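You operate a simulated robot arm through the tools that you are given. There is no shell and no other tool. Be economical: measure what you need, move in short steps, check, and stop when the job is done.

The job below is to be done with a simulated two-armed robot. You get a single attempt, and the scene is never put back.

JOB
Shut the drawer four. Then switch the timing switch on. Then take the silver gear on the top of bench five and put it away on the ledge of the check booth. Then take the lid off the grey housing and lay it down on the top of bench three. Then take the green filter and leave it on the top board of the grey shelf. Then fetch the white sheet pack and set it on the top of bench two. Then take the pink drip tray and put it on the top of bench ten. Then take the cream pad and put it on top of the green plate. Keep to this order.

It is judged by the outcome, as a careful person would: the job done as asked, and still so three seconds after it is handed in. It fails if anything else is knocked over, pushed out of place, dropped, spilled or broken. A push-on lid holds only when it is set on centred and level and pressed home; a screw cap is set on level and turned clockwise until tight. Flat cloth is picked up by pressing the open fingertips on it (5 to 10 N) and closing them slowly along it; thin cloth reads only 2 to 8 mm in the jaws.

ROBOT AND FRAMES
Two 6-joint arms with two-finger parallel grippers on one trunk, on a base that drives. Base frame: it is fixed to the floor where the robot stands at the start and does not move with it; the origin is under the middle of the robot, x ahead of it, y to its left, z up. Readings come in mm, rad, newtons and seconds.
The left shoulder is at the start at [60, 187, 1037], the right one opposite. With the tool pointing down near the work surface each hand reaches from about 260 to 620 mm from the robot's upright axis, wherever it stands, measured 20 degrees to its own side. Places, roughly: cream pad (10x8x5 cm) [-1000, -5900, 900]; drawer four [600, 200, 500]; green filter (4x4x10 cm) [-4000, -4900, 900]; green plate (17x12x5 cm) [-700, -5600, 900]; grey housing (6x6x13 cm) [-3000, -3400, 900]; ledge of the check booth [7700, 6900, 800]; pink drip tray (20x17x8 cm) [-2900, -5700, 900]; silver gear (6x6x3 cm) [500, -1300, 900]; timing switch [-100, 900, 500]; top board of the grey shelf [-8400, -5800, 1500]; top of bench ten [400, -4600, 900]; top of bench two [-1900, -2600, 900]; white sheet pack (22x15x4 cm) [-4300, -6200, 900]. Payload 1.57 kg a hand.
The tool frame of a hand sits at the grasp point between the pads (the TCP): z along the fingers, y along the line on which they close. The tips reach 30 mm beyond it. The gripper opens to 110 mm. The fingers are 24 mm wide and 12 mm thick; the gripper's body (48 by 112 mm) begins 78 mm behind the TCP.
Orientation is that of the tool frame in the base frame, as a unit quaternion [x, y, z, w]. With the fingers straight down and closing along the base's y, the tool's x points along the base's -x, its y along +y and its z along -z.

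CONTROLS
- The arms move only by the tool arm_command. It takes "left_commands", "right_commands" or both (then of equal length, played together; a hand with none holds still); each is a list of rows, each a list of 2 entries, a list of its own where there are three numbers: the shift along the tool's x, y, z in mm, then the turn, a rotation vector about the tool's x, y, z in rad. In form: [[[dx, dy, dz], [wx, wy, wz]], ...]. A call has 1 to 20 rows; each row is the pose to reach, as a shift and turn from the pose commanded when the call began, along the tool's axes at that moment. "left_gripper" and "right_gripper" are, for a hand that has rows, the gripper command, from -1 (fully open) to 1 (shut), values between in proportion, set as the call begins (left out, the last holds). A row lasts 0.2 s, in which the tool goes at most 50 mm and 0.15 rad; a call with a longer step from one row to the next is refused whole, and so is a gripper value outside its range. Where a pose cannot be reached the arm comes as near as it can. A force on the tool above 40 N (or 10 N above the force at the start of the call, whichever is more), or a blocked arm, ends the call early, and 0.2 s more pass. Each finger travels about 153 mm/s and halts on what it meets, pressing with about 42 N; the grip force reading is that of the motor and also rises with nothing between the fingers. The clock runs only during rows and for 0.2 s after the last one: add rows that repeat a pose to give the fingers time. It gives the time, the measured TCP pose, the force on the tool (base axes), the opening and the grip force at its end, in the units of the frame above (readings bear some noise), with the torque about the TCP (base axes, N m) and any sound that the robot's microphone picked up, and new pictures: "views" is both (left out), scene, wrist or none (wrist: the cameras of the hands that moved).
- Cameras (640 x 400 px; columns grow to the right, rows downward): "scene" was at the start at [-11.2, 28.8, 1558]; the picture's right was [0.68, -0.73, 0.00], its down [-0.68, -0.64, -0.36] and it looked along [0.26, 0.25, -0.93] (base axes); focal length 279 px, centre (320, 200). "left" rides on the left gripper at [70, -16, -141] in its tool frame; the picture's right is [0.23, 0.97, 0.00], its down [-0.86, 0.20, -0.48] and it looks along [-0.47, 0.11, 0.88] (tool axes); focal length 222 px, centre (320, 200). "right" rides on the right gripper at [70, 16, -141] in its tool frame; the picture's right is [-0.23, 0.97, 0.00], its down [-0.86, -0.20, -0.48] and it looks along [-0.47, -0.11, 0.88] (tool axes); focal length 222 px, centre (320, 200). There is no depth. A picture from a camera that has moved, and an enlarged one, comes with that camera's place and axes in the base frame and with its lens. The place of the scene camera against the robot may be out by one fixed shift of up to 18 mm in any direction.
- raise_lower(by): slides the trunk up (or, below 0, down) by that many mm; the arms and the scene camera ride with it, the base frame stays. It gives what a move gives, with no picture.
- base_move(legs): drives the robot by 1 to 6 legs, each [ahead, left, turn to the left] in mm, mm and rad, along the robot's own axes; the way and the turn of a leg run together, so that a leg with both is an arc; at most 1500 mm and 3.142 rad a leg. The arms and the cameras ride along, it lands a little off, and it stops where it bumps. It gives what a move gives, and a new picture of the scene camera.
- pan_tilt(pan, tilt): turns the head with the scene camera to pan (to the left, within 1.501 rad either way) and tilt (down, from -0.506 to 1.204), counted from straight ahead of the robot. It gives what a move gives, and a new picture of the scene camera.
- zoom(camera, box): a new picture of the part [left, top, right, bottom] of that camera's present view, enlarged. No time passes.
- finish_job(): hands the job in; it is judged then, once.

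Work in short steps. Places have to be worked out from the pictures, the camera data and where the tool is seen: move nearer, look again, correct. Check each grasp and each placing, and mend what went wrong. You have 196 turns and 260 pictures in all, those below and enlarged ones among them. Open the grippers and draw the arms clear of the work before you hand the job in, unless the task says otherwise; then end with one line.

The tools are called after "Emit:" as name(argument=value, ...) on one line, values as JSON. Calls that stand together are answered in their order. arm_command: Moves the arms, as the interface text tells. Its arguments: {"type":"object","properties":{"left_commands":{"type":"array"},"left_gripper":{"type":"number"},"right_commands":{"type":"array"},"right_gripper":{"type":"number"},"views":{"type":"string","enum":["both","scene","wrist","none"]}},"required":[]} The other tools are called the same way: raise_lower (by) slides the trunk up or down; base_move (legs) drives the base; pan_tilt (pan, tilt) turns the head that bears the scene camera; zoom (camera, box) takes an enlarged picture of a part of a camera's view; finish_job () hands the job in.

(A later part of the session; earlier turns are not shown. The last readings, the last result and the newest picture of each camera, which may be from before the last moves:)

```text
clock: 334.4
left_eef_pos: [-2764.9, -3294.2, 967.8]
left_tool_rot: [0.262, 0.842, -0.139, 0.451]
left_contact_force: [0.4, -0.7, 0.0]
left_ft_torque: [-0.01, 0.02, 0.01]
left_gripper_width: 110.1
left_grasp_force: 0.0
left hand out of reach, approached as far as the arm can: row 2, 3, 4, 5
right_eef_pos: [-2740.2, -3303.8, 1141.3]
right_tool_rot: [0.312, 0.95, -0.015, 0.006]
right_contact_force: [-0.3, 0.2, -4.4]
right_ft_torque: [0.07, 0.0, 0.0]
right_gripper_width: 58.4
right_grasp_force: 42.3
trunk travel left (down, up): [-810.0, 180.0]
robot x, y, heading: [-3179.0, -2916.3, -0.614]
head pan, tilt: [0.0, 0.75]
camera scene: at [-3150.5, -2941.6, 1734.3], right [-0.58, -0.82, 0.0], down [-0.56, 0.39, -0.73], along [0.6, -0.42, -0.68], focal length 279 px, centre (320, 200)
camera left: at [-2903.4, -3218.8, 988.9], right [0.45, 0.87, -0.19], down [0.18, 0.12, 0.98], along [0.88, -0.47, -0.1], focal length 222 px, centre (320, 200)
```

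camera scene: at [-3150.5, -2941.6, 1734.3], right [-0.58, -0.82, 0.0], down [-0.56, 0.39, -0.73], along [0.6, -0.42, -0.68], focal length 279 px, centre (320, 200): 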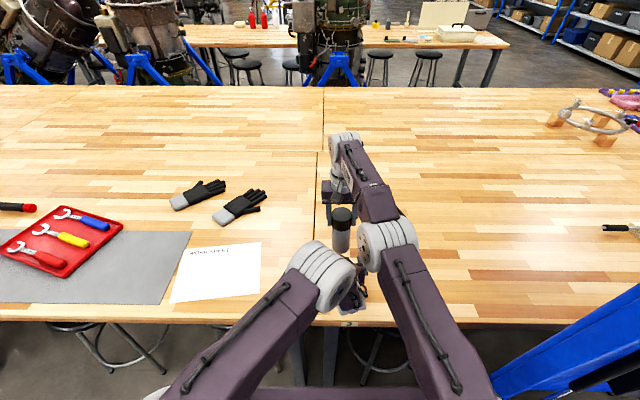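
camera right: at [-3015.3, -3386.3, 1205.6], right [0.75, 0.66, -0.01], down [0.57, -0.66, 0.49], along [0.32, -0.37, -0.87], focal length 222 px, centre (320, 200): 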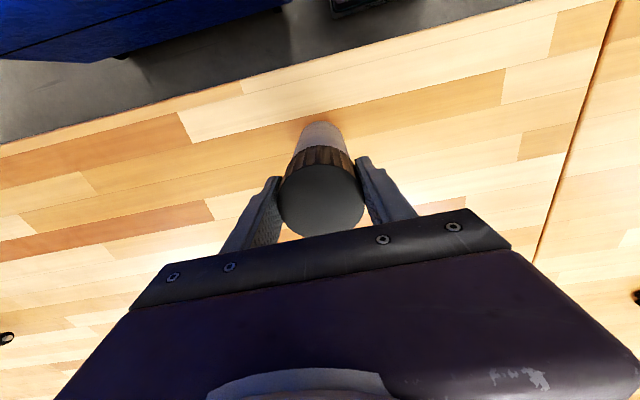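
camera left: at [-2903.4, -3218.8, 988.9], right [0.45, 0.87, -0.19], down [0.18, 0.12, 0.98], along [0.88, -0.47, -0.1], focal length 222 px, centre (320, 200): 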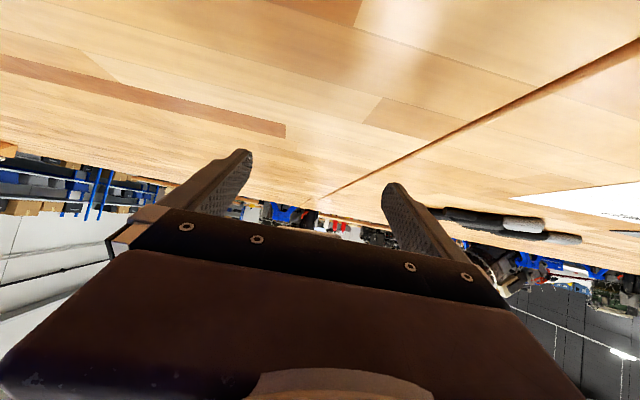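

Left hand is right below the body, laterally aligned. Raise it 85 mm around the body.

Emit:
arm_command(left_commands=[[[-14, 5, 21], [0, 0, 0]], [[-38, 5, 5], [0, 0, 0]], [[-62, 5, -10], [0, 0, 0]], [[-83, 5, -25], [0, 0, 0]], [[-83, 5, -25], [0, 0, 0]]], views="both")

Emit:
zoom(camera="scene", box=[290, 160, 420, 320])

```text
clock: 335.6
left_eef_pos: [-2741.7, -3301.7, 1050.7]
left_tool_rot: [0.262, 0.842, -0.14, 0.451]
left_contact_force: [0.1, 0.3, -0.3]
left_ft_torque: [0.01, -0.01, -0.01]
left_gripper_width: 110.0
left_grasp_force: 0.0
right_eef_pos: [-2739.1, -3305.0, 1142.1]
right_tool_rot: [0.313, 0.95, -0.015, 0.007]
right_contact_force: [-0.1, -0.2, -4.6]
right_ft_torque: [0.04, 0.0, -0.02]
right_gripper_width: 58.5
right_grasp_force: 41.6
trunk travel left (down, up): [-810.0, 180.0]
robot x, y, heading: [-3179.1, -2920.4, -0.615]
head pan, tilt: [0.0, 0.75]
camera scene: at [-3150.4, -2942.1, 1734.3], right [-0.58, -0.82, 0.0], down [-0.56, 0.39, -0.73], along [0.6, -0.42, -0.68], focal length 279 px, centre (320, 200)
camera left: at [-2880.0, -3228.4, 1071.7], right [0.45, 0.87, -0.19], down [0.17, 0.12, 0.98], along [0.88, -0.47, -0.1], focal length 222 px, centre (320, 200)
```

scene: 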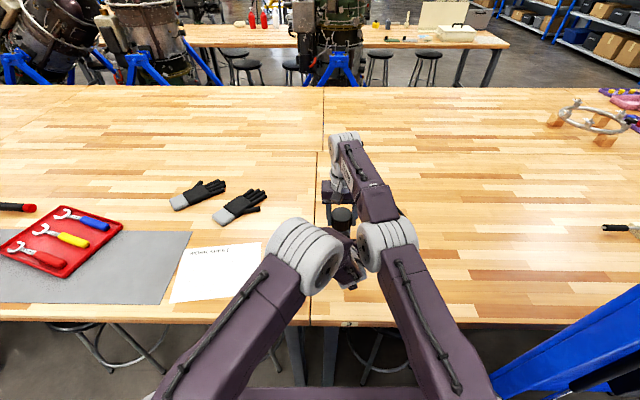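
left: 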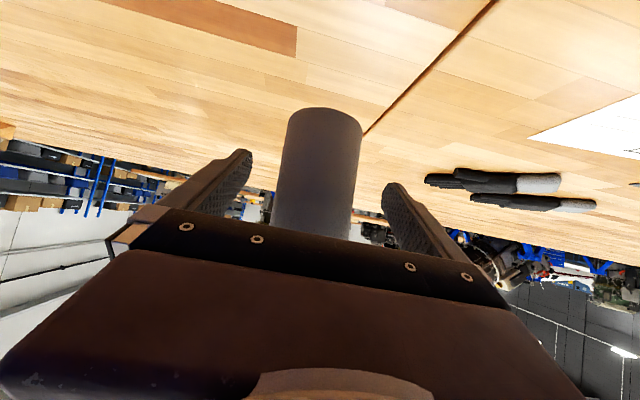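

```text
2.50 times, centred on (355, 240) of scene
camera zoom: at [-3150.4, -2942.1, 1734.3], right [-0.58, -0.82, 0.0], down [-0.56, 0.39, -0.73], along [0.6, -0.42, -0.68], focal length 697 px, centre (232, 100)
```

zoom: 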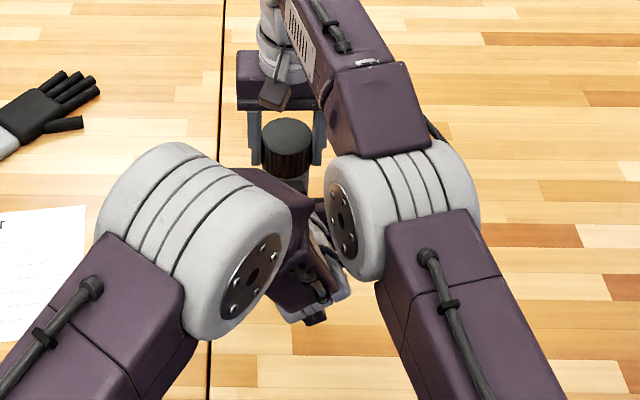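

The body is centred between the left fingers. Close the left gripper on it.

Emit:
arm_command(left_commands=[[[0, 0, 0], [0, 0, 0]], [[0, 0, 0], [0, 0, 0]], [[0, 0, 0], [0, 0, 0]]], left_gripper=1, views="none")

Emit:
arm_command(right_commands=[[[0, 0, -3], [0, 0, 0]], [[0, 0, -6], [0, 0, 0]], [[0, 0, -10], [0, 0, 0]]], views="wrist")

```text
clock: 336.4
left_eef_pos: [-2742.3, -3303.9, 1050.8]
left_tool_rot: [0.263, 0.841, -0.14, 0.451]
left_contact_force: [-6.0, -12.5, 0.4]
left_ft_torque: [0.59, -0.17, -0.09]
left_gripper_width: 56.5
left_grasp_force: 42.0
right_eef_pos: [-2738.9, -3302.6, 1142.5]
right_tool_rot: [0.311, 0.95, -0.014, 0.007]
right_contact_force: [5.0, 12.0, -3.5]
right_ft_torque: [0.48, -0.24, 0.11]
right_gripper_width: 58.2
right_grasp_force: 41.3
trunk travel left (down, up): [-810.0, 180.0]
robot x, y, heading: [-3177.1, -2922.0, -0.61]
head pan, tilt: [0.0, 0.75]
```

```text
clock: 337.2
left_eef_pos: [-2741.3, -3305.1, 1052.2]
left_tool_rot: [0.26, 0.841, -0.14, 0.453]
left_contact_force: [-9.8, -4.2, 26.6]
left_ft_torque: [-0.13, -0.19, -0.44]
left_gripper_width: 56.7
left_grasp_force: 41.9
right_eef_pos: [-2741.5, -3302.7, 1149.3]
right_tool_rot: [0.312, 0.95, -0.015, 0.004]
right_contact_force: [9.1, 4.0, -30.1]
right_ft_torque: [0.67, -0.72, 0.47]
right_gripper_width: 58.4
right_grasp_force: 41.9
trunk travel left (down, up): [-810.0, 180.0]
robot x, y, heading: [-3176.8, -2918.8, -0.617]
head pan, tilt: [0.0, 0.75]
camera right: at [-2787.6, -3245.0, 1291.4], right [0.76, 0.65, -0.02], down [0.57, -0.65, 0.5], along [0.31, -0.39, -0.87], focal length 222 px, centre (320, 200)
```

right: 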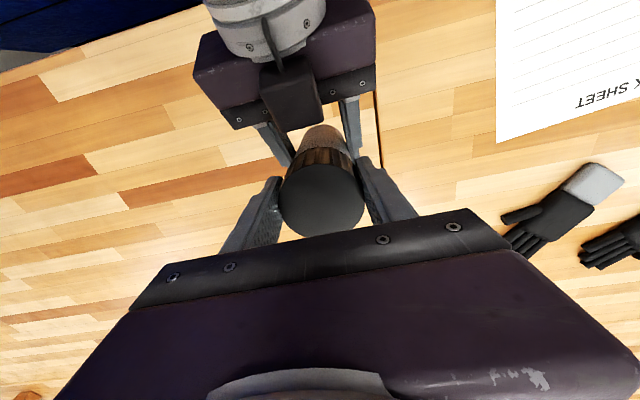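

It resists a 30 N pull, so it's likely threaded. Relax the pull and turn the lid counter-clockwise.

Emit:
arm_command(right_commands=[[[0, 0, 9], [0, 0, 0]], [[0, 0, 9], [0, 0, -0.12]], [[0, 0, 9], [0, 0, -0.24]], [[0, 0, 8], [0, 0, -0.36]], [[0, 0, 8], [0, 0, -0.48]], [[0, 0, 8], [0, 0, -0.6]], [[0, 0, 7], [0, 0, -0.72]], [[0, 0, 7], [0, 0, -0.84]], [[0, 0, 7], [0, 0, -0.96]]], views="wrist")

```text
clock: 339.2
left_eef_pos: [-2742.3, -3301.7, 1048.4]
left_tool_rot: [0.263, 0.842, -0.139, 0.45]
left_contact_force: [-9.2, 5.9, -22.0]
left_ft_torque: [-0.43, -0.53, 0.0]
left_gripper_width: 56.7
left_grasp_force: 42.4
right_eef_pos: [-2739.3, -3306.3, 1145.5]
right_tool_rot: [-0.161, 0.987, -0.018, 0.001]
right_contact_force: [9.8, -6.5, 16.0]
right_ft_torque: [-0.06, -0.28, -0.04]
right_gripper_width: 58.2
right_grasp_force: 42.0
trunk travel left (down, up): [-810.0, 180.0]
robot x, y, heading: [-3180.1, -2917.8, -0.615]
head pan, tilt: [0.0, 0.75]
camera right: at [-2810.9, -3308.7, 1287.3], right [-0.1, 0.99, -0.04], down [0.87, 0.1, 0.48], along [0.48, 0.01, -0.88], focal length 222 px, centre (320, 200)
```

right: 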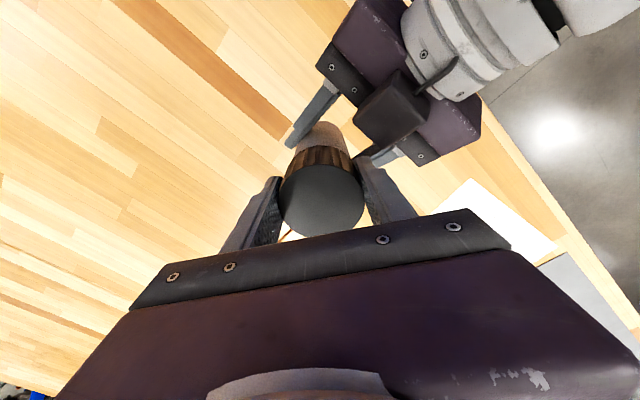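

It turned freely ~1 rad. Test a gentle pull.

Emit:
arm_command(right_commands=[[[0, 0, -4], [0, 0, 0]], [[0, 0, -8], [0, 0, 0]], [[0, 0, -12], [0, 0, 0]], [[0, 0, -16], [0, 0, 0]]], views="wrist")

```text
clock: 340.1
left_eef_pos: [-2740.7, -3305.1, 1053.6]
left_tool_rot: [0.261, 0.84, -0.142, 0.454]
left_contact_force: [-1.0, -0.3, 0.8]
left_ft_torque: [0.7, 0.54, -0.03]
left_gripper_width: 56.4
left_grasp_force: 42.6
right_eef_pos: [-2742.4, -3303.6, 1153.7]
right_tool_rot: [-0.16, 0.987, -0.017, -0.003]
right_contact_force: [0.6, -0.5, -7.4]
right_ft_torque: [-0.68, -0.57, 0.01]
right_gripper_width: 58.7
right_grasp_force: 41.9
right hand out of reach, approached as far as the arm can: row 3, 4
trunk travel left (down, up): [-810.0, 180.0]
robot x, y, heading: [-3176.1, -2919.6, -0.614]
head pan, tilt: [0.0, 0.75]
stopped in row 4 (right hand): the force on the tool passed its limit at 42 N (the readings are from after the stop); the commanded pose is now the measured one
camera right: at [-2812.7, -3307.1, 1295.7], right [-0.09, 0.99, -0.03], down [0.87, 0.1, 0.48], along [0.48, 0.01, -0.88], focal length 222 px, centre (320, 200)
```

right: 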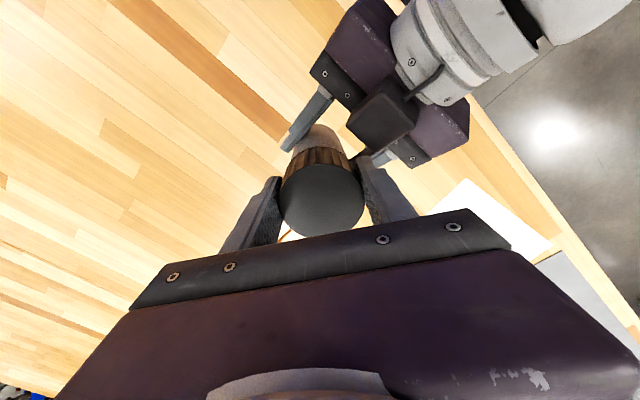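

The lid rose a few mm — it is threaded. Re-grip: open slightly, rotate back, close and turn again.

Emit:
arm_command(right_commands=[[[0, 0, 2], [0, 0, 0]], [[0, 0, 0], [0, 0, 0]], [[0, 0, -3], [0, 0, 0.14]], [[0, 0, -5], [0, 0, 0.28]], [[0, 0, -5], [0, 0, 0.42]], [[0, 0, -5], [0, 0, 0.56]], [[0, 0, -5], [0, 0, 0.7]], [[0, 0, -5], [0, 0, 0.84]], [[0, 0, -5], [0, 0, 0.98]], [[0, 0, -5], [0, 0, 1.12]], [[0, 0, -5], [0, 0, 1.26]], [[0, 0, -5], [0, 0, 1.4]], [[0, 0, -5], [0, 0, 1.54]], [[0, 0, -5], [0, 0, 1.68]], [[0, 0, -5], [0, 0, 1.68]]], right_gripper=-0.5, views="wrist")

```text
clock: 343.3
left_eef_pos: [-2740.5, -3306.0, 1055.6]
left_tool_rot: [0.259, 0.84, -0.14, 0.455]
left_contact_force: [-0.2, 0.2, -5.9]
left_ft_torque: [0.04, 0.04, 0.01]
left_gripper_width: 56.5
left_grasp_force: 41.8
right_eef_pos: [-2742.5, -3302.7, 1159.2]
right_tool_rot: [0.628, 0.778, -0.013, 0.011]
right_contact_force: [1.0, 0.3, -0.2]
right_ft_torque: [0.0, -0.03, -0.03]
right_gripper_width: 82.4
right_grasp_force: 0.1
trunk travel left (down, up): [-810.0, 180.0]
robot x, y, heading: [-3179.6, -2918.6, -0.619]
head pan, tilt: [0.0, 0.75]
camera right: at [-2741.1, -3228.0, 1298.6], right [1.0, -0.02, 0.0], down [-0.02, -0.86, 0.51], along [-0.01, -0.51, -0.86], focal length 222 px, centre (320, 200)
```

right: 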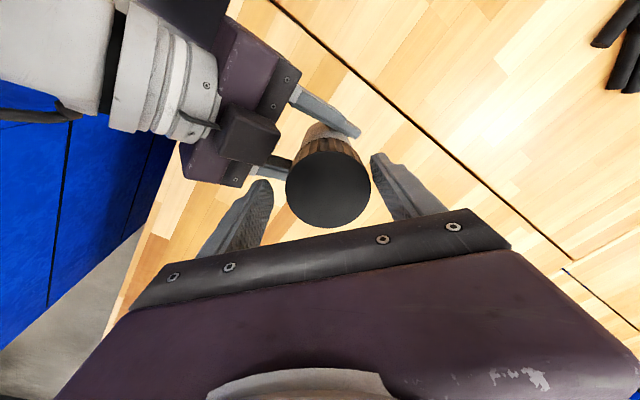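

Close and turn counter-clockwise again by ~1.8 rad, rising slightly.

Emit:
arm_command(right_commands=[[[0, 0, 0], [0, 0, 0]], [[0, 0, 0], [0, 0, 0]], [[0, 0, 0], [0, 0, 0]]], right_gripper=1, views="none")

Emit:
arm_command(right_commands=[[[0, 0, 0], [0, 0, -0.14]], [[0, 0, -1], [0, 0, -0.28]], [[0, 0, -1], [0, 0, -0.42]], [[0, 0, -2], [0, 0, -0.56]], [[0, 0, -2], [0, 0, -0.7]], [[0, 0, -3], [0, 0, -0.84]], [[0, 0, -3], [0, 0, -0.98]], [[0, 0, -4], [0, 0, -1.12]], [[0, 0, -4], [0, 0, -1.26]], [[0, 0, -5], [0, 0, -1.4]], [[0, 0, -5], [0, 0, -1.54]], [[0, 0, -6], [0, 0, -1.68]], [[0, 0, -6], [0, 0, -1.8]]], views="wrist")

```text
clock: 344.1
left_eef_pos: [-2742.4, -3306.6, 1053.5]
left_tool_rot: [0.262, 0.839, -0.143, 0.455]
left_contact_force: [-27.4, -6.0, -2.0]
left_ft_torque: [0.03, -1.07, -0.07]
left_gripper_width: 56.6
left_grasp_force: 42.2
right_eef_pos: [-2740.5, -3301.9, 1158.4]
right_tool_rot: [0.626, 0.78, -0.01, 0.015]
right_contact_force: [26.6, 5.8, -2.2]
right_ft_torque: [0.65, -1.78, 0.16]
right_gripper_width: 58.6
right_grasp_force: 42.3
trunk travel left (down, up): [-810.0, 180.0]
robot x, y, heading: [-3175.5, -2917.4, -0.613]
head pan, tilt: [0.0, 0.75]
```

```text
clock: 346.9
left_eef_pos: [-2739.4, -3304.5, 1054.3]
left_tool_rot: [0.259, 0.84, -0.141, 0.456]
left_contact_force: [-10.7, 19.8, 15.2]
left_ft_torque: [-0.36, -0.53, 0.09]
left_gripper_width: 57.0
left_grasp_force: 41.9
right_eef_pos: [-2743.1, -3303.5, 1164.9]
right_tool_rot: [-0.22, 0.975, -0.019, -0.004]
right_contact_force: [8.7, -20.0, -19.4]
right_ft_torque: [-1.83, -0.5, -0.18]
right_gripper_width: 58.6
right_grasp_force: 41.9
right hand out of reach, approached as far as the arm can: row 4
trunk travel left (down, up): [-810.0, 180.0]
robot x, y, heading: [-3178.1, -2917.4, -0.616]
head pan, tilt: [0.0, 0.75]
camera right: at [-2813.7, -3315.2, 1306.7], right [-0.21, 0.98, -0.04], down [0.86, 0.2, 0.47], along [0.47, 0.07, -0.88], focal length 222 px, centre (320, 200)
```

right: 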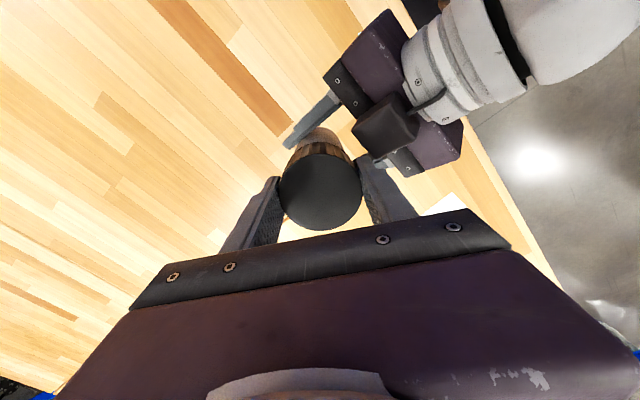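

Still on the thread but progressing. Re-grip again with a larger back-rotation.

Emit:
arm_command(right_commands=[[[0, 0, 4], [0, 0, 0]], [[0, 0, 4], [0, 0, 0.02]], [[0, 0, 4], [0, 0, 0.16]], [[0, 0, 4], [0, 0, 0.3]], [[0, 0, 4], [0, 0, 0.44]], [[0, 0, 4], [0, 0, 0.58]], [[0, 0, 4], [0, 0, 0.72]], [[0, 0, 4], [0, 0, 0.86]], [[0, 0, 4], [0, 0, 1.0]], [[0, 0, 4], [0, 0, 1.14]], [[0, 0, 4], [0, 0, 1.28]], [[0, 0, 4], [0, 0, 1.42]], [[0, 0, 4], [0, 0, 1.56]], [[0, 0, 4], [0, 0, 1.7]], [[0, 0, 4], [0, 0, 1.84]], [[0, 0, 4], [0, 0, 1.98]], [[0, 0, 4], [0, 0, 2.12]], [[0, 0, 4], [0, 0, 2.26]], [[0, 0, 4], [0, 0, 2.26]]], right_gripper=-0.5, views="wrist")

```text
clock: 350.7
left_eef_pos: [-2738.3, -3300.3, 1052.3]
left_tool_rot: [0.255, 0.842, -0.139, 0.454]
left_contact_force: [-0.5, -0.5, -4.3]
left_ft_torque: [-0.01, -0.01, 0.01]
left_gripper_width: 56.7
left_grasp_force: 42.5
right_eef_pos: [-2744.0, -3308.7, 1160.8]
right_tool_rot: [0.775, 0.632, -0.015, 0.017]
right_contact_force: [0.2, -0.1, 0.2]
right_ft_torque: [-0.02, -0.02, 0.04]
right_gripper_width: 82.6
right_grasp_force: 0.1
trunk travel left (down, up): [-810.0, 180.0]
robot x, y, heading: [-3175.6, -2922.1, -0.609]
head pan, tilt: [0.0, 0.75]
stopped in row 18 (left hand): the force on the tool passed its limit at 45 N (the readings are from after the stop); the commanded pose is now the measured one
camera right: at [-2714.5, -3238.9, 1299.4], right [0.91, -0.42, 0.02], down [-0.37, -0.77, 0.52], along [-0.2, -0.48, -0.86], focal length 222 px, centre (320, 200)
```

right: 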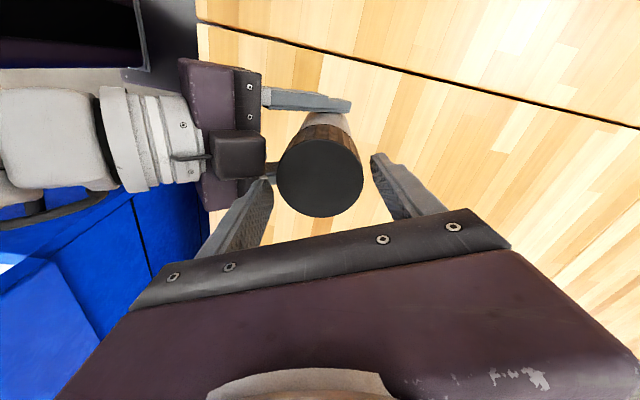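

Slight touch between the fingers and left palm, now free. Close and turn.

Emit:
arm_command(right_commands=[[[0, 0, 0], [0, 0, 0]], [[0, 0, 0], [0, 0, 0]], [[0, 0, 0], [0, 0, -0.14]], [[0, 0, -1], [0, 0, -0.28]], [[0, 0, -1], [0, 0, -0.42]], [[0, 0, -1], [0, 0, -0.56]], [[0, 0, -2], [0, 0, -0.7]], [[0, 0, -2], [0, 0, -0.84]], [[0, 0, -2], [0, 0, -0.98]], [[0, 0, -3], [0, 0, -1.12]], [[0, 0, -3], [0, 0, -1.26]], [[0, 0, -3], [0, 0, -1.4]], [[0, 0, -4], [0, 0, -1.54]], [[0, 0, -4], [0, 0, -1.68]], [[0, 0, -4], [0, 0, -1.82]], [[0, 0, -5], [0, 0, -1.96]], [[0, 0, -5], [0, 0, -2.1]], [[0, 0, -5], [0, 0, -2.2]]], right_gripper=1, views="wrist")

```text
clock: 354.5
left_eef_pos: [-2737.8, -3302.8, 1053.3]
left_tool_rot: [0.256, 0.842, -0.14, 0.454]
left_contact_force: [-11.1, -34.5, -15.3]
left_ft_torque: [2.49, -0.8, 0.88]
left_gripper_width: 61.0
left_grasp_force: 42.1
right_eef_pos: [-2744.7, -3305.3, 1166.3]
right_tool_rot: [-0.215, 0.976, -0.019, -0.003]
right_contact_force: [10.2, 34.8, 9.6]
right_ft_torque: [1.42, -0.47, -0.69]
right_gripper_width: 59.4
right_grasp_force: 41.9
trunk travel left (down, up): [-810.0, 180.0]
robot x, y, heading: [-3181.8, -2918.4, -0.613]
head pan, tilt: [0.0, 0.75]
camera right: at [-2814.8, -3315.9, 1307.8], right [-0.2, 0.98, -0.04], down [0.86, 0.19, 0.47], along [0.47, 0.06, -0.88], focal length 222 px, centre (320, 200)
```

right: 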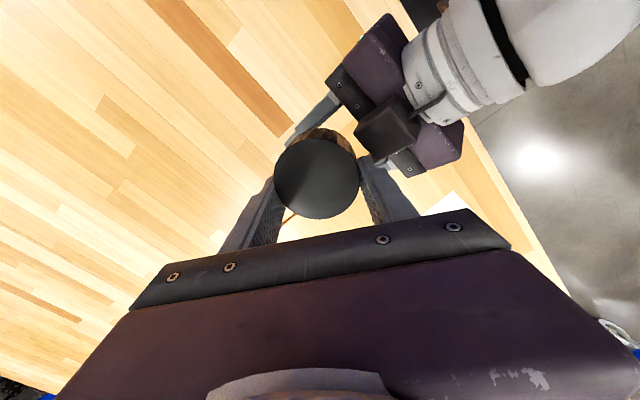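

Lateral force appeared; check what's happening with the lid and body.

Emit:
zoom(camera="left", box=[160, 40, 480, 260])

Emit:
zoom(camera="scene", box=[290, 160, 420, 320])

```text
1.82 times, centred on (320, 150) of left
camera zoom: at [-2877.7, -3228.8, 1073.2], right [0.44, 0.88, -0.19], down [0.17, 0.13, 0.98], along [0.88, -0.46, -0.09], focal length 404 px, centre (320, 291)
```

zoom: 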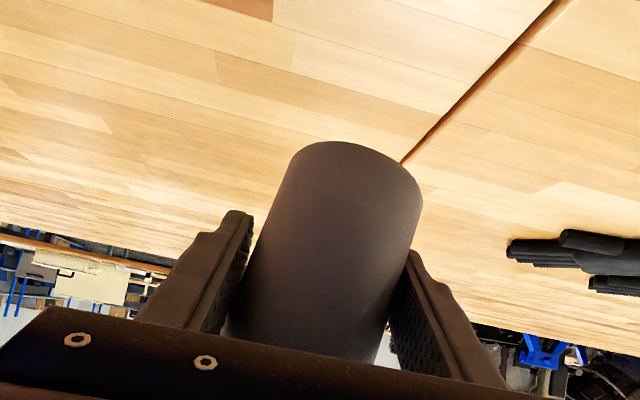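

```text
2.50 times, centred on (355, 240) of scene
camera zoom: at [-3150.1, -2942.0, 1734.3], right [-0.58, -0.82, 0.0], down [-0.56, 0.39, -0.73], along [0.6, -0.42, -0.68], focal length 697 px, centre (232, 100)
```

zoom: 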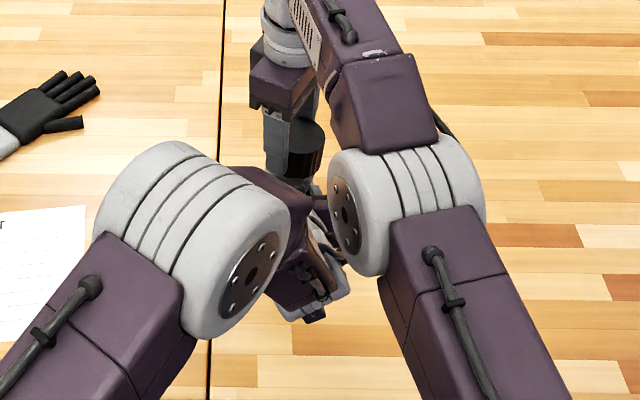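

The body has tilted a bit in the left grip. Try a gentle pull to see whether the lid is now free.

Emit:
arm_command(right_commands=[[[0, 0, -4], [0, 0, 0]], [[0, 0, -8], [0, 0, 0]], [[0, 0, -13], [0, 0, 0]], [[0, 0, -18], [0, 0, 0]]], views="wrist")

```text
clock: 355.5
left_eef_pos: [-2738.1, -3301.6, 1052.6]
left_tool_rot: [0.253, 0.842, -0.138, 0.455]
left_contact_force: [0.2, -0.8, -5.3]
left_ft_torque: [0.02, 0.01, 0.02]
left_gripper_width: 57.2
left_grasp_force: 41.8
right_eef_pos: [-2750.3, -3306.3, 1183.8]
right_tool_rot: [-0.212, 0.977, -0.023, -0.007]
right_contact_force: [-0.7, -0.3, -0.1]
right_ft_torque: [-0.01, 0.03, 0.01]
right_gripper_width: 59.1
right_grasp_force: 41.9
right hand out of reach, approached as far as the arm can: row 3, 4
trunk travel left (down, up): [-810.0, 180.0]
robot x, y, heading: [-3178.3, -2917.6, -0.612]
head pan, tilt: [0.0, 0.75]
camera right: at [-2819.9, -3315.5, 1325.7], right [-0.2, 0.98, -0.05], down [0.86, 0.19, 0.47], along [0.47, 0.05, -0.88], focal length 222 px, centre (320, 200)
```

right: 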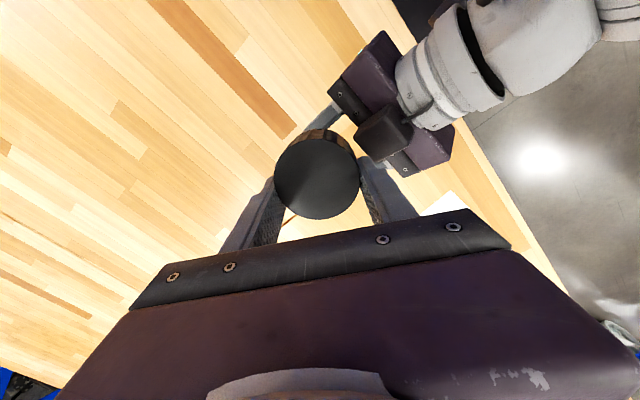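

The lid is free: right hand holds it, left hand carries the body (5.3 N). Move the lid to the right over bench three and lower partway.

Emit:
arm_command(right_commands=[[[20, -2, -12], [0, 0, 0]], [[50, -6, -12], [0, 0, 0]], [[90, -12, -12], [0, 0, 0]], [[138, -19, -5], [0, 0, 0]], [[138, -19, 40], [0, 0, 0]], [[138, -19, 85], [0, 0, 0]], [[138, -19, 130], [0, 0, 0]], [[138, -19, 160], [0, 0, 0]], [[138, -19, 175], [0, 0, 0]]], views="both")

Emit:
zoom(camera="left", box=[160, 40, 480, 260])

```text
clock: 357.5
left_eef_pos: [-2738.3, -3302.6, 1052.4]
left_tool_rot: [0.254, 0.843, -0.139, 0.454]
left_contact_force: [-0.2, -1.0, -3.6]
left_ft_torque: [0.03, 0.06, 0.0]
left_gripper_width: 57.0
left_grasp_force: 42.3
right_eef_pos: [-2780.0, -3380.4, 1152.5]
right_tool_rot: [-0.212, 0.977, -0.022, -0.006]
right_contact_force: [-0.3, 0.0, -1.0]
right_ft_torque: [0.0, -0.02, -0.02]
right_gripper_width: 58.7
right_grasp_force: 42.3
right hand out of reach, approached as far as the arm can: row 1, 2, 3, 4, 5, 6, 7, 8, 9
trunk travel left (down, up): [-810.0, 180.0]
robot x, y, heading: [-3174.3, -2919.5, -0.616]
head pan, tilt: [0.0, 0.75]
camera scene: at [-3150.0, -2942.3, 1734.3], right [-0.58, -0.82, 0.0], down [-0.56, 0.39, -0.73], along [0.6, -0.42, -0.68], focal length 279 px, centre (320, 200)
camera right: at [-2850.0, -3389.2, 1295.2], right [-0.2, 0.98, -0.04], down [0.86, 0.19, 0.47], along [0.47, 0.05, -0.88], focal length 222 px, centre (320, 200)
```

scene: 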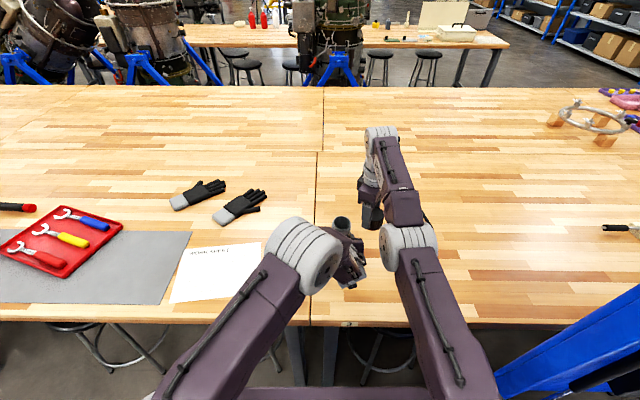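
right: 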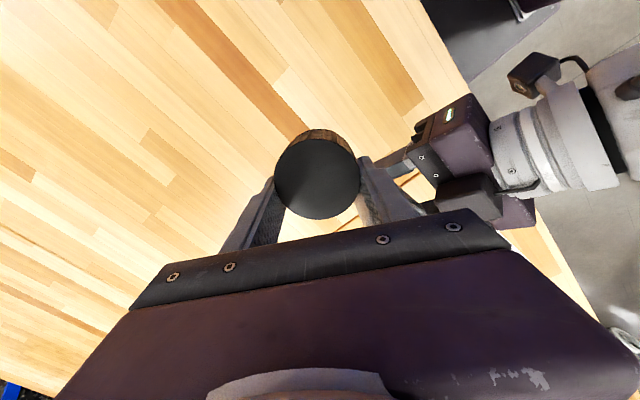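

```text
1.82 times, centred on (320, 150) of left
camera zoom: at [-2877.1, -3228.8, 1073.2], right [0.44, 0.88, -0.19], down [0.17, 0.13, 0.98], along [0.88, -0.46, -0.09], focal length 404 px, centre (320, 291)
```

zoom: 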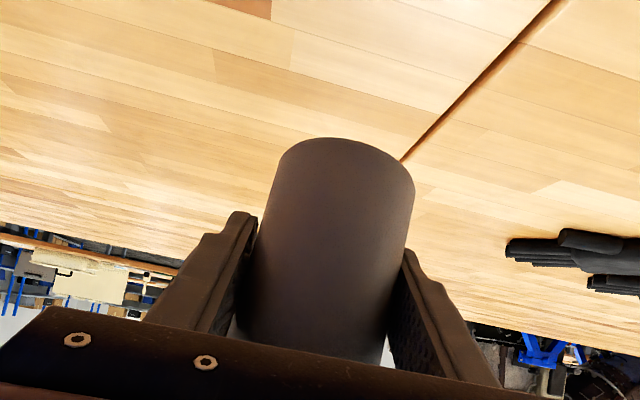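

The body is only ~5° tilted in the left grip. Rotate the right wrist back while moving the lid to its spot.

Emit:
arm_command(right_commands=[[[0, 0, 0], [0, 0, 0.13]], [[10, 5, 0], [0, 0, 0.26]], [[20, 10, 0], [0, 0, 0.39]], [[40, 18, 0], [0, 0, 0.52]], [[60, 27, 0], [0, 0, 0.65]], [[80, 35, 0], [0, 0, 0.78]], [[80, 35, 20], [0, 0, 0.91]], [[80, 35, 60], [0, 0, 1.04]], [[80, 35, 105], [0, 0, 1.04]], [[80, 35, 145], [0, 0, 1.04]], [[80, 35, 165], [0, 0, 1.04]]], views="both")

```text
clock: 359.9
left_eef_pos: [-2736.7, -3303.4, 1051.7]
left_tool_rot: [0.254, 0.842, -0.138, 0.455]
left_contact_force: [-0.4, -0.1, -4.0]
left_ft_torque: [-0.01, 0.0, 0.01]
left_gripper_width: 56.9
left_grasp_force: 41.7
right_eef_pos: [-2847.3, -3393.4, 1249.9]
right_tool_rot: [0.303, 0.952, -0.009, -0.033]
right_contact_force: [0.2, 0.1, 0.2]
right_ft_torque: [0.04, 0.02, -0.04]
right_gripper_width: 58.4
right_grasp_force: 42.1
right hand out of reach, approached as far as the arm can: row 2, 3, 4, 5, 6, 7, 8, 9, 10, 11
trunk travel left (down, up): [-810.0, 180.0]
robot x, y, heading: [-3179.1, -2921.6, -0.614]
head pan, tilt: [0.0, 0.75]
camera scene: at [-3148.9, -2943.0, 1734.2], right [-0.58, -0.82, 0.0], down [-0.56, 0.39, -0.73], along [0.6, -0.42, -0.68], focal length 279 px, centre (320, 200)
camera right: at [-2885.1, -3341.3, 1395.0], right [0.75, 0.66, -0.05], down [0.62, -0.66, 0.43], along [0.26, -0.35, -0.9], focal length 222 px, centre (320, 200)
```

scene: 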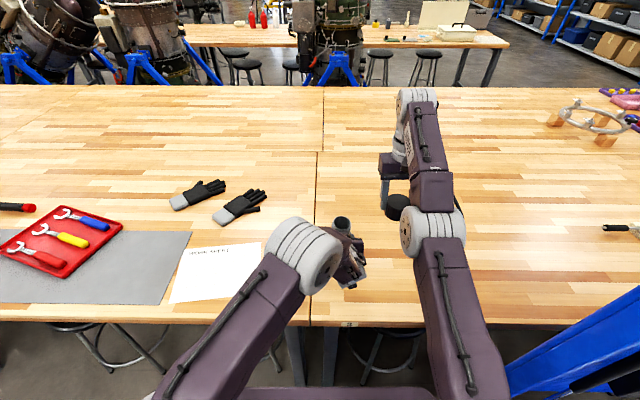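
right: 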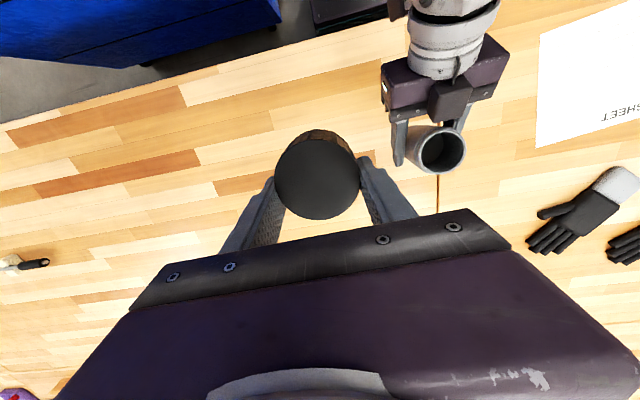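

The arm stopped short in a raised pose. Re-issue a hold to see where the commanded pose lies.

Emit:
arm_command(right_commands=[[[30, 0, 0], [0, 0, 0]], [[60, 0, 0], [0, 0, 0]], [[90, 0, 0], [0, 0, 0]], [[90, 0, 0], [0, 0, 0]]], views="scene")

```text
clock: 360.9
left_eef_pos: [-2738.1, -3301.6, 1052.6]
left_tool_rot: [0.255, 0.842, -0.139, 0.455]
left_contact_force: [-0.3, -0.9, -4.2]
left_ft_torque: [0.01, 0.0, -0.02]
left_gripper_width: 57.2
left_grasp_force: 41.7
right_eef_pos: [-2853.0, -3398.2, 1255.3]
right_tool_rot: [0.301, 0.953, -0.009, -0.033]
right_contact_force: [0.0, 0.2, -0.1]
right_ft_torque: [-0.01, 0.01, 0.0]
right_gripper_width: 58.6
right_grasp_force: 42.0
right hand out of reach, approached as far as the arm can: row 1, 2, 3, 4
trunk travel left (down, up): [-810.0, 180.0]
robot x, y, heading: [-3175.3, -2913.1, -0.618]
head pan, tilt: [0.0, 0.75]
camera scene: at [-3150.8, -2942.0, 1734.3], right [-0.58, -0.82, 0.0], down [-0.56, 0.39, -0.73], along [0.6, -0.42, -0.68], focal length 279 px, centre (320, 200)
```

scene: 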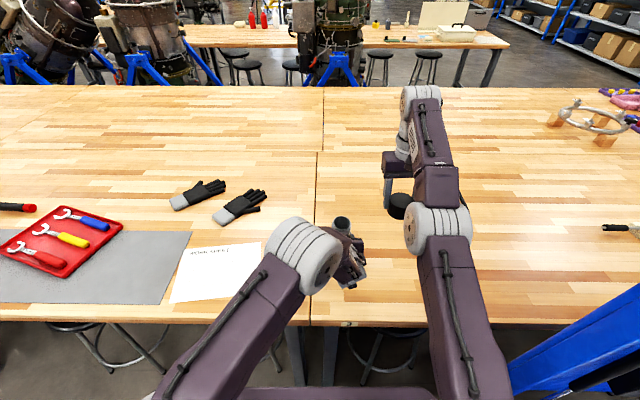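

I see — commands accumulate from the commanded pose, which had drifted below the bench. Bring the commanded pose back up to z≈1144 at about fwd 490.

Emit:
arm_command(right_commands=[[[0, 0, -49], [0, 0, 0]], [[0, 0, -98], [0, 0, 0]], [[0, 0, -147], [0, 0, 0]], [[0, 0, -196], [0, 0, 0]], [[0, 0, -245], [0, 0, 0]], [[0, 0, -294], [0, 0, 0]], [[-40, 0, -300], [0, 0, 0]], [[-80, 0, -300], [0, 0, 0]], [[-120, 0, -300], [0, 0, 0]], [[-120, 0, -300], [0, 0, 0]], [[-120, 0, -300], [0, 0, 0]]], views="both")

```text
clock: 363.3
left_eef_pos: [-2738.1, -3302.3, 1052.9]
left_tool_rot: [0.253, 0.842, -0.138, 0.455]
left_contact_force: [0.0, 0.3, -4.0]
left_ft_torque: [-0.03, -0.02, 0.01]
left_gripper_width: 57.3
left_grasp_force: 42.4
right_eef_pos: [-2907.6, -3346.9, 1371.5]
right_tool_rot: [0.303, 0.953, -0.01, -0.032]
right_contact_force: [0.0, 0.6, -0.8]
right_ft_torque: [-0.01, 0.02, 0.04]
right_gripper_width: 58.3
right_grasp_force: 42.2
right hand out of reach, approached as far as the arm can: row 1, 2, 3, 4, 5, 6, 7, 8, 9, 10, 11
trunk travel left (down, up): [-810.0, 180.0]
robot x, y, heading: [-3179.2, -2915.5, -0.614]
head pan, tilt: [0.0, 0.75]
camera scene: at [-3150.3, -2942.0, 1734.3], right [-0.58, -0.82, 0.0], down [-0.56, 0.39, -0.73], along [0.6, -0.42, -0.68], focal length 279 px, centre (320, 200)
camera right: at [-2945.2, -3294.7, 1516.4], right [0.75, 0.66, -0.05], down [0.61, -0.66, 0.44], along [0.26, -0.36, -0.9], focal length 222 px, centre (320, 200)
```

scene: 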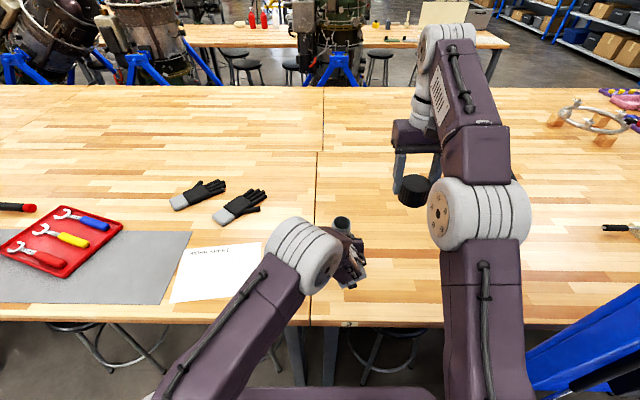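
right: 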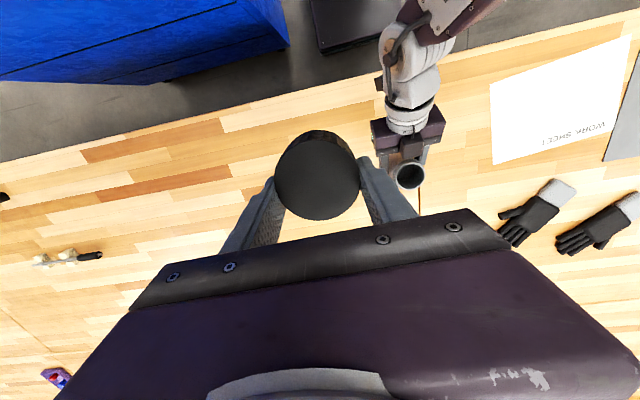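

The right arm's elbow has flipped below; I'll stretch the arm out fully and then bring it back to let the elbow come up again.

Emit:
arm_command(right_commands=[[[-45, 0, 0], [0, 0, 0]], [[-90, 0, 0], [0, 0, 0]], [[-135, 0, 0], [0, 0, 0]], [[-180, 0, 10], [0, 0, 0]], [[-225, 0, 20], [0, 0, 0]], [[-270, 0, 30], [0, 0, 0]], [[-315, 0, 40], [0, 0, 0]], [[-315, 0, 60], [0, 0, 0]], [[-315, 0, 80], [0, 0, 0]], [[-270, 0, 90], [0, 0, 0]], [[-225, 0, 90], [0, 0, 0]], [[-180, 0, 90], [0, 0, 0]], [[-135, 0, 90], [0, 0, 0]], [[-90, 0, 90], [0, 0, 0]], [[-45, 0, 90], [0, 0, 0]], [[0, 0, 90], [0, 0, 0]], [[0, 0, 90], [0, 0, 0]]], views="scene")

```text
clock: 366.9
left_eef_pos: [-2736.6, -3302.6, 1052.3]
left_tool_rot: [0.255, 0.842, -0.139, 0.454]
left_contact_force: [0.3, -0.7, -4.4]
left_ft_torque: [0.01, 0.04, 0.01]
left_gripper_width: 57.0
left_grasp_force: 42.2
right_eef_pos: [-2916.7, -3353.2, 1285.0]
right_tool_rot: [0.303, 0.952, -0.008, -0.034]
right_contact_force: [0.6, -0.3, -0.1]
right_ft_torque: [0.02, 0.05, 0.02]
right_gripper_width: 58.6
right_grasp_force: 42.0
right hand out of reach, approached as far as the arm can: row 1, 2, 3, 4, 5, 6, 7, 8, 9, 10, 11, 12, 13, 14
trunk travel left (down, up): [-810.0, 180.0]
robot x, y, heading: [-3178.1, -2918.9, -0.613]
head pan, tilt: [0.0, 0.75]
camera scene: at [-3148.4, -2943.8, 1734.2], right [-0.58, -0.82, 0.0], down [-0.56, 0.39, -0.73], along [0.6, -0.42, -0.68], focal length 279 px, centre (320, 200)
```

scene: 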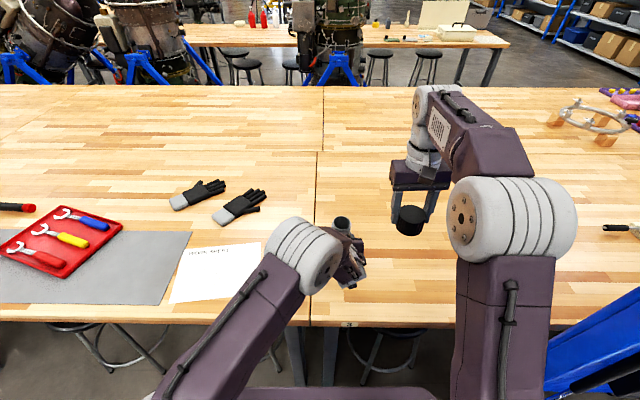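

The last rows became reachable — it flipped back. Hold to let it converge.

Emit:
arm_command(right_commands=[[[0, 0, 0], [0, 0, 0]], [[0, 0, 0], [0, 0, 0]], [[0, 0, 0], [0, 0, 0]], [[0, 0, 0], [0, 0, 0]]], views="both")

```text
clock: 367.9
left_eef_pos: [-2737.3, -3302.2, 1053.5]
left_tool_rot: [0.255, 0.843, -0.139, 0.454]
left_contact_force: [-0.2, -0.1, -3.6]
left_ft_torque: [0.0, -0.03, -0.01]
left_gripper_width: 56.9
left_grasp_force: 41.7
right_eef_pos: [-2917.1, -3351.7, 1286.2]
right_tool_rot: [0.302, 0.953, -0.009, -0.033]
right_contact_force: [-0.2, 0.6, -0.4]
right_ft_torque: [0.01, -0.01, -0.02]
right_gripper_width: 58.4
right_grasp_force: 42.4
trunk travel left (down, up): [-810.0, 180.0]
robot x, y, heading: [-3183.8, -2919.2, -0.61]
head pan, tilt: [0.0, 0.75]
camera scene: at [-3150.9, -2941.6, 1734.3], right [-0.58, -0.82, 0.0], down [-0.56, 0.39, -0.73], along [0.6, -0.42, -0.68], focal length 279 px, centre (320, 200)
camera right: at [-2955.3, -3299.6, 1431.4], right [0.75, 0.66, -0.05], down [0.62, -0.66, 0.44], along [0.26, -0.36, -0.9], focal length 222 px, centre (320, 200)
```

scene: 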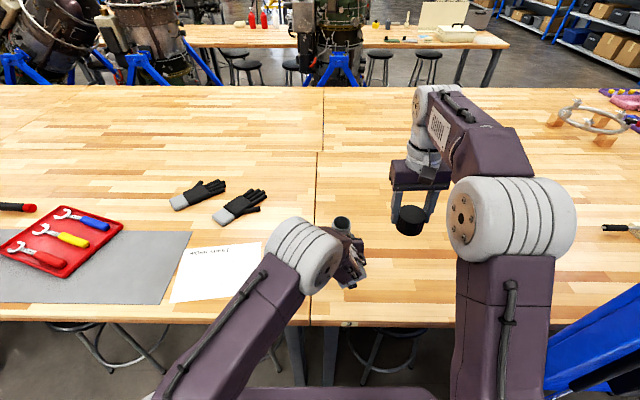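
right: 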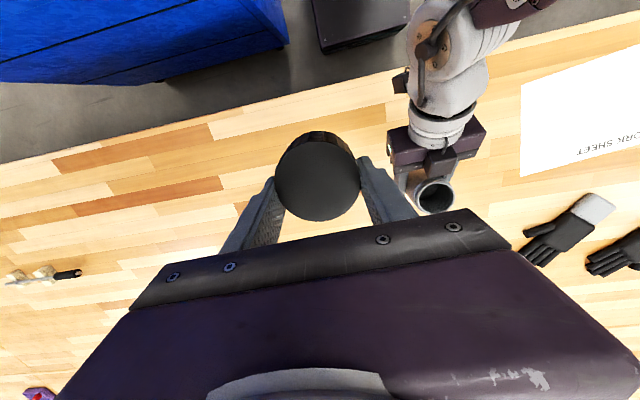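

Commanded pose equals the measured now. Straighten the tilt, move 90 mm further over the bench and descend toward the surface.

Emit:
arm_command(right_commands=[[[-30, 0, 40], [-0.037, -0.057, 0]], [[-60, 0, 80], [-0.037, -0.057, 0]], [[-90, 0, 120], [-0.037, -0.057, 0]], [[-90, 0, 160], [-0.037, -0.057, 0]], [[-90, 0, 200], [-0.037, -0.057, 0]], [[-90, 0, 240], [-0.037, -0.057, 0]], [[-90, 0, 280], [-0.037, -0.057, 0]], [[-90, 0, 300], [-0.037, -0.057, 0]], [[-90, 0, 300], [-0.037, -0.057, 0]]], views="both")

```text
clock: 369.9
left_eef_pos: [-2737.9, -3302.6, 1054.1]
left_tool_rot: [0.255, 0.842, -0.14, 0.455]
left_contact_force: [0.5, 0.1, -4.5]
left_ft_torque: [-0.02, 0.03, 0.0]
left_gripper_width: 57.1
left_grasp_force: 42.0
right_eef_pos: [-2865.0, -3400.1, 977.5]
right_tool_rot: [0.302, 0.953, 0.0, 0.001]
right_contact_force: [-0.4, -0.1, -0.6]
right_ft_torque: [-0.02, 0.01, 0.0]
right_gripper_width: 58.4
right_grasp_force: 42.2
trunk travel left (down, up): [-810.0, 180.0]
robot x, y, heading: [-3176.7, -2917.5, -0.608]
head pan, tilt: [0.0, 0.75]
camera scene: at [-3150.3, -2941.9, 1734.3], right [-0.58, -0.82, 0.0], down [-0.56, 0.39, -0.73], along [0.6, -0.42, -0.68], focal length 279 px, centre (320, 200)
camera right: at [-2912.5, -3347.9, 1119.8], right [0.75, 0.66, 0.0], down [0.58, -0.66, 0.48], along [0.32, -0.36, -0.88], focal length 222 px, centre (320, 200)
```

scene: 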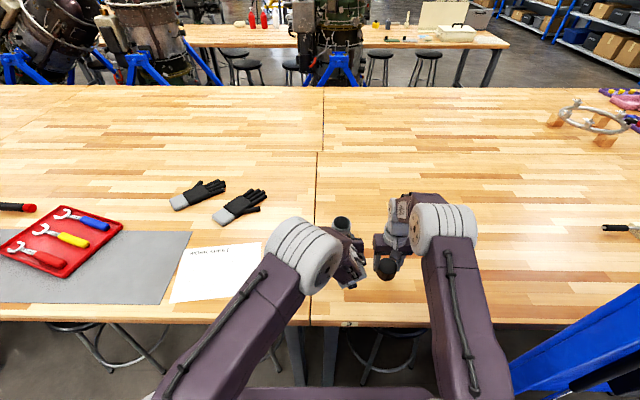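
right: 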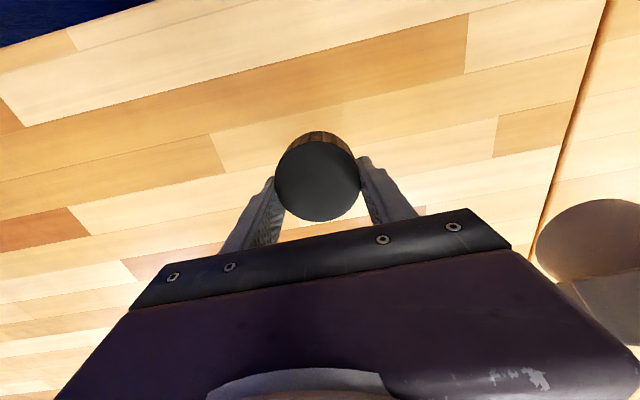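

Back to a normal pose over bench three. Descend slowly until the lid touches.

Emit:
arm_command(right_commands=[[[0, 0, 10], [0, 0, 0]], [[0, 0, 18], [0, 0, 0]], [[0, 0, 24], [0, 0, 0]], [[0, 0, 29], [0, 0, 0]], [[0, 0, 34], [0, 0, 0]], [[0, 0, 39], [0, 0, 0]], [[0, 0, 44], [0, 0, 0]], [[0, 0, 48], [0, 0, 0]]], views="none")

```text
clock: 371.7
left_eef_pos: [-2741.3, -3298.8, 1054.9]
left_tool_rot: [0.255, 0.841, -0.141, 0.456]
left_contact_force: [-0.8, -0.3, -5.9]
left_ft_torque: [0.05, -0.01, 0.01]
left_gripper_width: 57.2
left_grasp_force: 42.1
right_eef_pos: [-2865.1, -3399.5, 939.3]
right_tool_rot: [0.302, 0.953, -0.003, 0.004]
right_contact_force: [-7.5, 7.4, 26.6]
right_ft_torque: [0.88, 1.06, -0.07]
right_gripper_width: 58.6
right_grasp_force: 41.4
trunk travel left (down, up): [-810.0, 180.0]
robot x, y, heading: [-3180.9, -2917.8, -0.614]
head pan, tilt: [0.0, 0.75]
stopped in row 8 (right hand): the force on the tool passed its limit at 44 N (the readings are from after the stop); the commanded pose is now the measured one
```

The lid rests on the bench. Release and rise.

Emit:
arm_command(right_commands=[[[0, 0, -3], [0, 0, 0]], [[0, 0, -3], [0, 0, 0]], [[0, 0, -3], [0, 0, 0]], [[0, 0, -45], [0, 0, 0]], [[0, 0, -90], [0, 0, 0]], [[0, 0, -135], [0, 0, 0]], [[0, 0, -180], [0, 0, 0]], [[0, 0, -180], [0, 0, 0]]], right_gripper=-0.6, views="wrist")

```text
clock: 373.5
left_eef_pos: [-2738.3, -3302.8, 1053.6]
left_tool_rot: [0.255, 0.842, -0.139, 0.454]
left_contact_force: [0.1, -0.3, -5.1]
left_ft_torque: [-0.03, 0.02, -0.02]
left_gripper_width: 56.8
left_grasp_force: 42.1
right_eef_pos: [-2861.7, -3404.0, 1115.9]
right_tool_rot: [0.303, 0.953, -0.002, 0.004]
right_contact_force: [-0.4, 0.2, -0.8]
right_ft_torque: [0.0, 0.0, 0.0]
right_gripper_width: 87.9
right_grasp_force: 0.1
trunk travel left (down, up): [-810.0, 180.0]
robot x, y, heading: [-3179.7, -2915.9, -0.612]
head pan, tilt: [0.0, 0.75]
camera right: at [-2910.1, -3350.8, 1256.8], right [0.75, 0.66, 0.0], down [0.58, -0.65, 0.49], along [0.32, -0.36, -0.87], focal length 222 px, centre (320, 200)
```

right: 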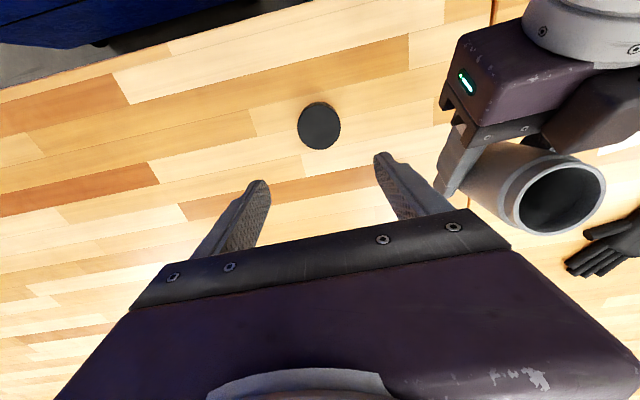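

Lid lies on bench three at [-2865, -3400]. Now lower the housing body with the left hand onto the bench.

Emit:
arm_command(left_commands=[[[30, 0, 20], [0, 0, 0]], [[58, 0, 39], [0, 0, 0]], [[66, 0, 44], [0, 0, 0]], [[72, 0, 48], [0, 0, 0]], [[77, 0, 52], [0, 0, 0]], [[82, 0, 55], [0, 0, 0]], [[86, 0, 58], [0, 0, 0]], [[90, 0, 61], [0, 0, 0]], [[94, 0, 63], [0, 0, 0]]], views="both")

```text
clock: 375.5
left_eef_pos: [-2736.6, -3302.3, 946.9]
left_tool_rot: [0.252, 0.839, -0.143, 0.46]
left_contact_force: [9.4, 0.5, 28.0]
left_ft_torque: [0.26, 0.08, 0.04]
left_gripper_width: 56.9
left_grasp_force: 41.9
right_eef_pos: [-2862.7, -3400.3, 1116.6]
right_tool_rot: [0.302, 0.953, -0.004, 0.006]
right_contact_force: [-0.3, 0.5, 0.8]
right_ft_torque: [0.02, 0.0, 0.0]
right_gripper_width: 88.0
right_grasp_force: 0.1
trunk travel left (down, up): [-810.0, 180.0]
robot x, y, heading: [-3178.6, -2919.2, -0.615]
head pan, tilt: [0.0, 0.75]
camera scene: at [-3152.8, -2937.4, 1734.9], right [-0.58, -0.82, 0.0], down [-0.56, 0.39, -0.73], along [0.6, -0.42, -0.68], focal length 279 px, centre (320, 200)
camera left: at [-2876.5, -3229.1, 964.4], right [0.44, 0.88, -0.2], down [0.16, 0.14, 0.98], along [0.89, -0.46, -0.08], focal length 222 px, centre (320, 200)
```

scene: 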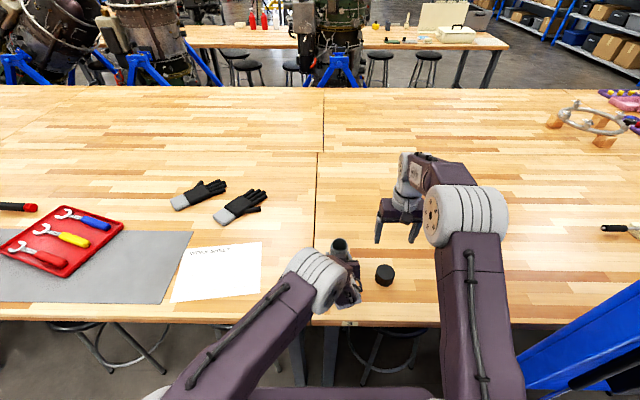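
left: 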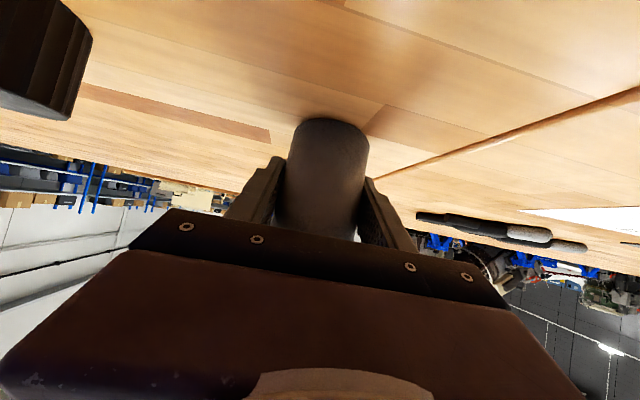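

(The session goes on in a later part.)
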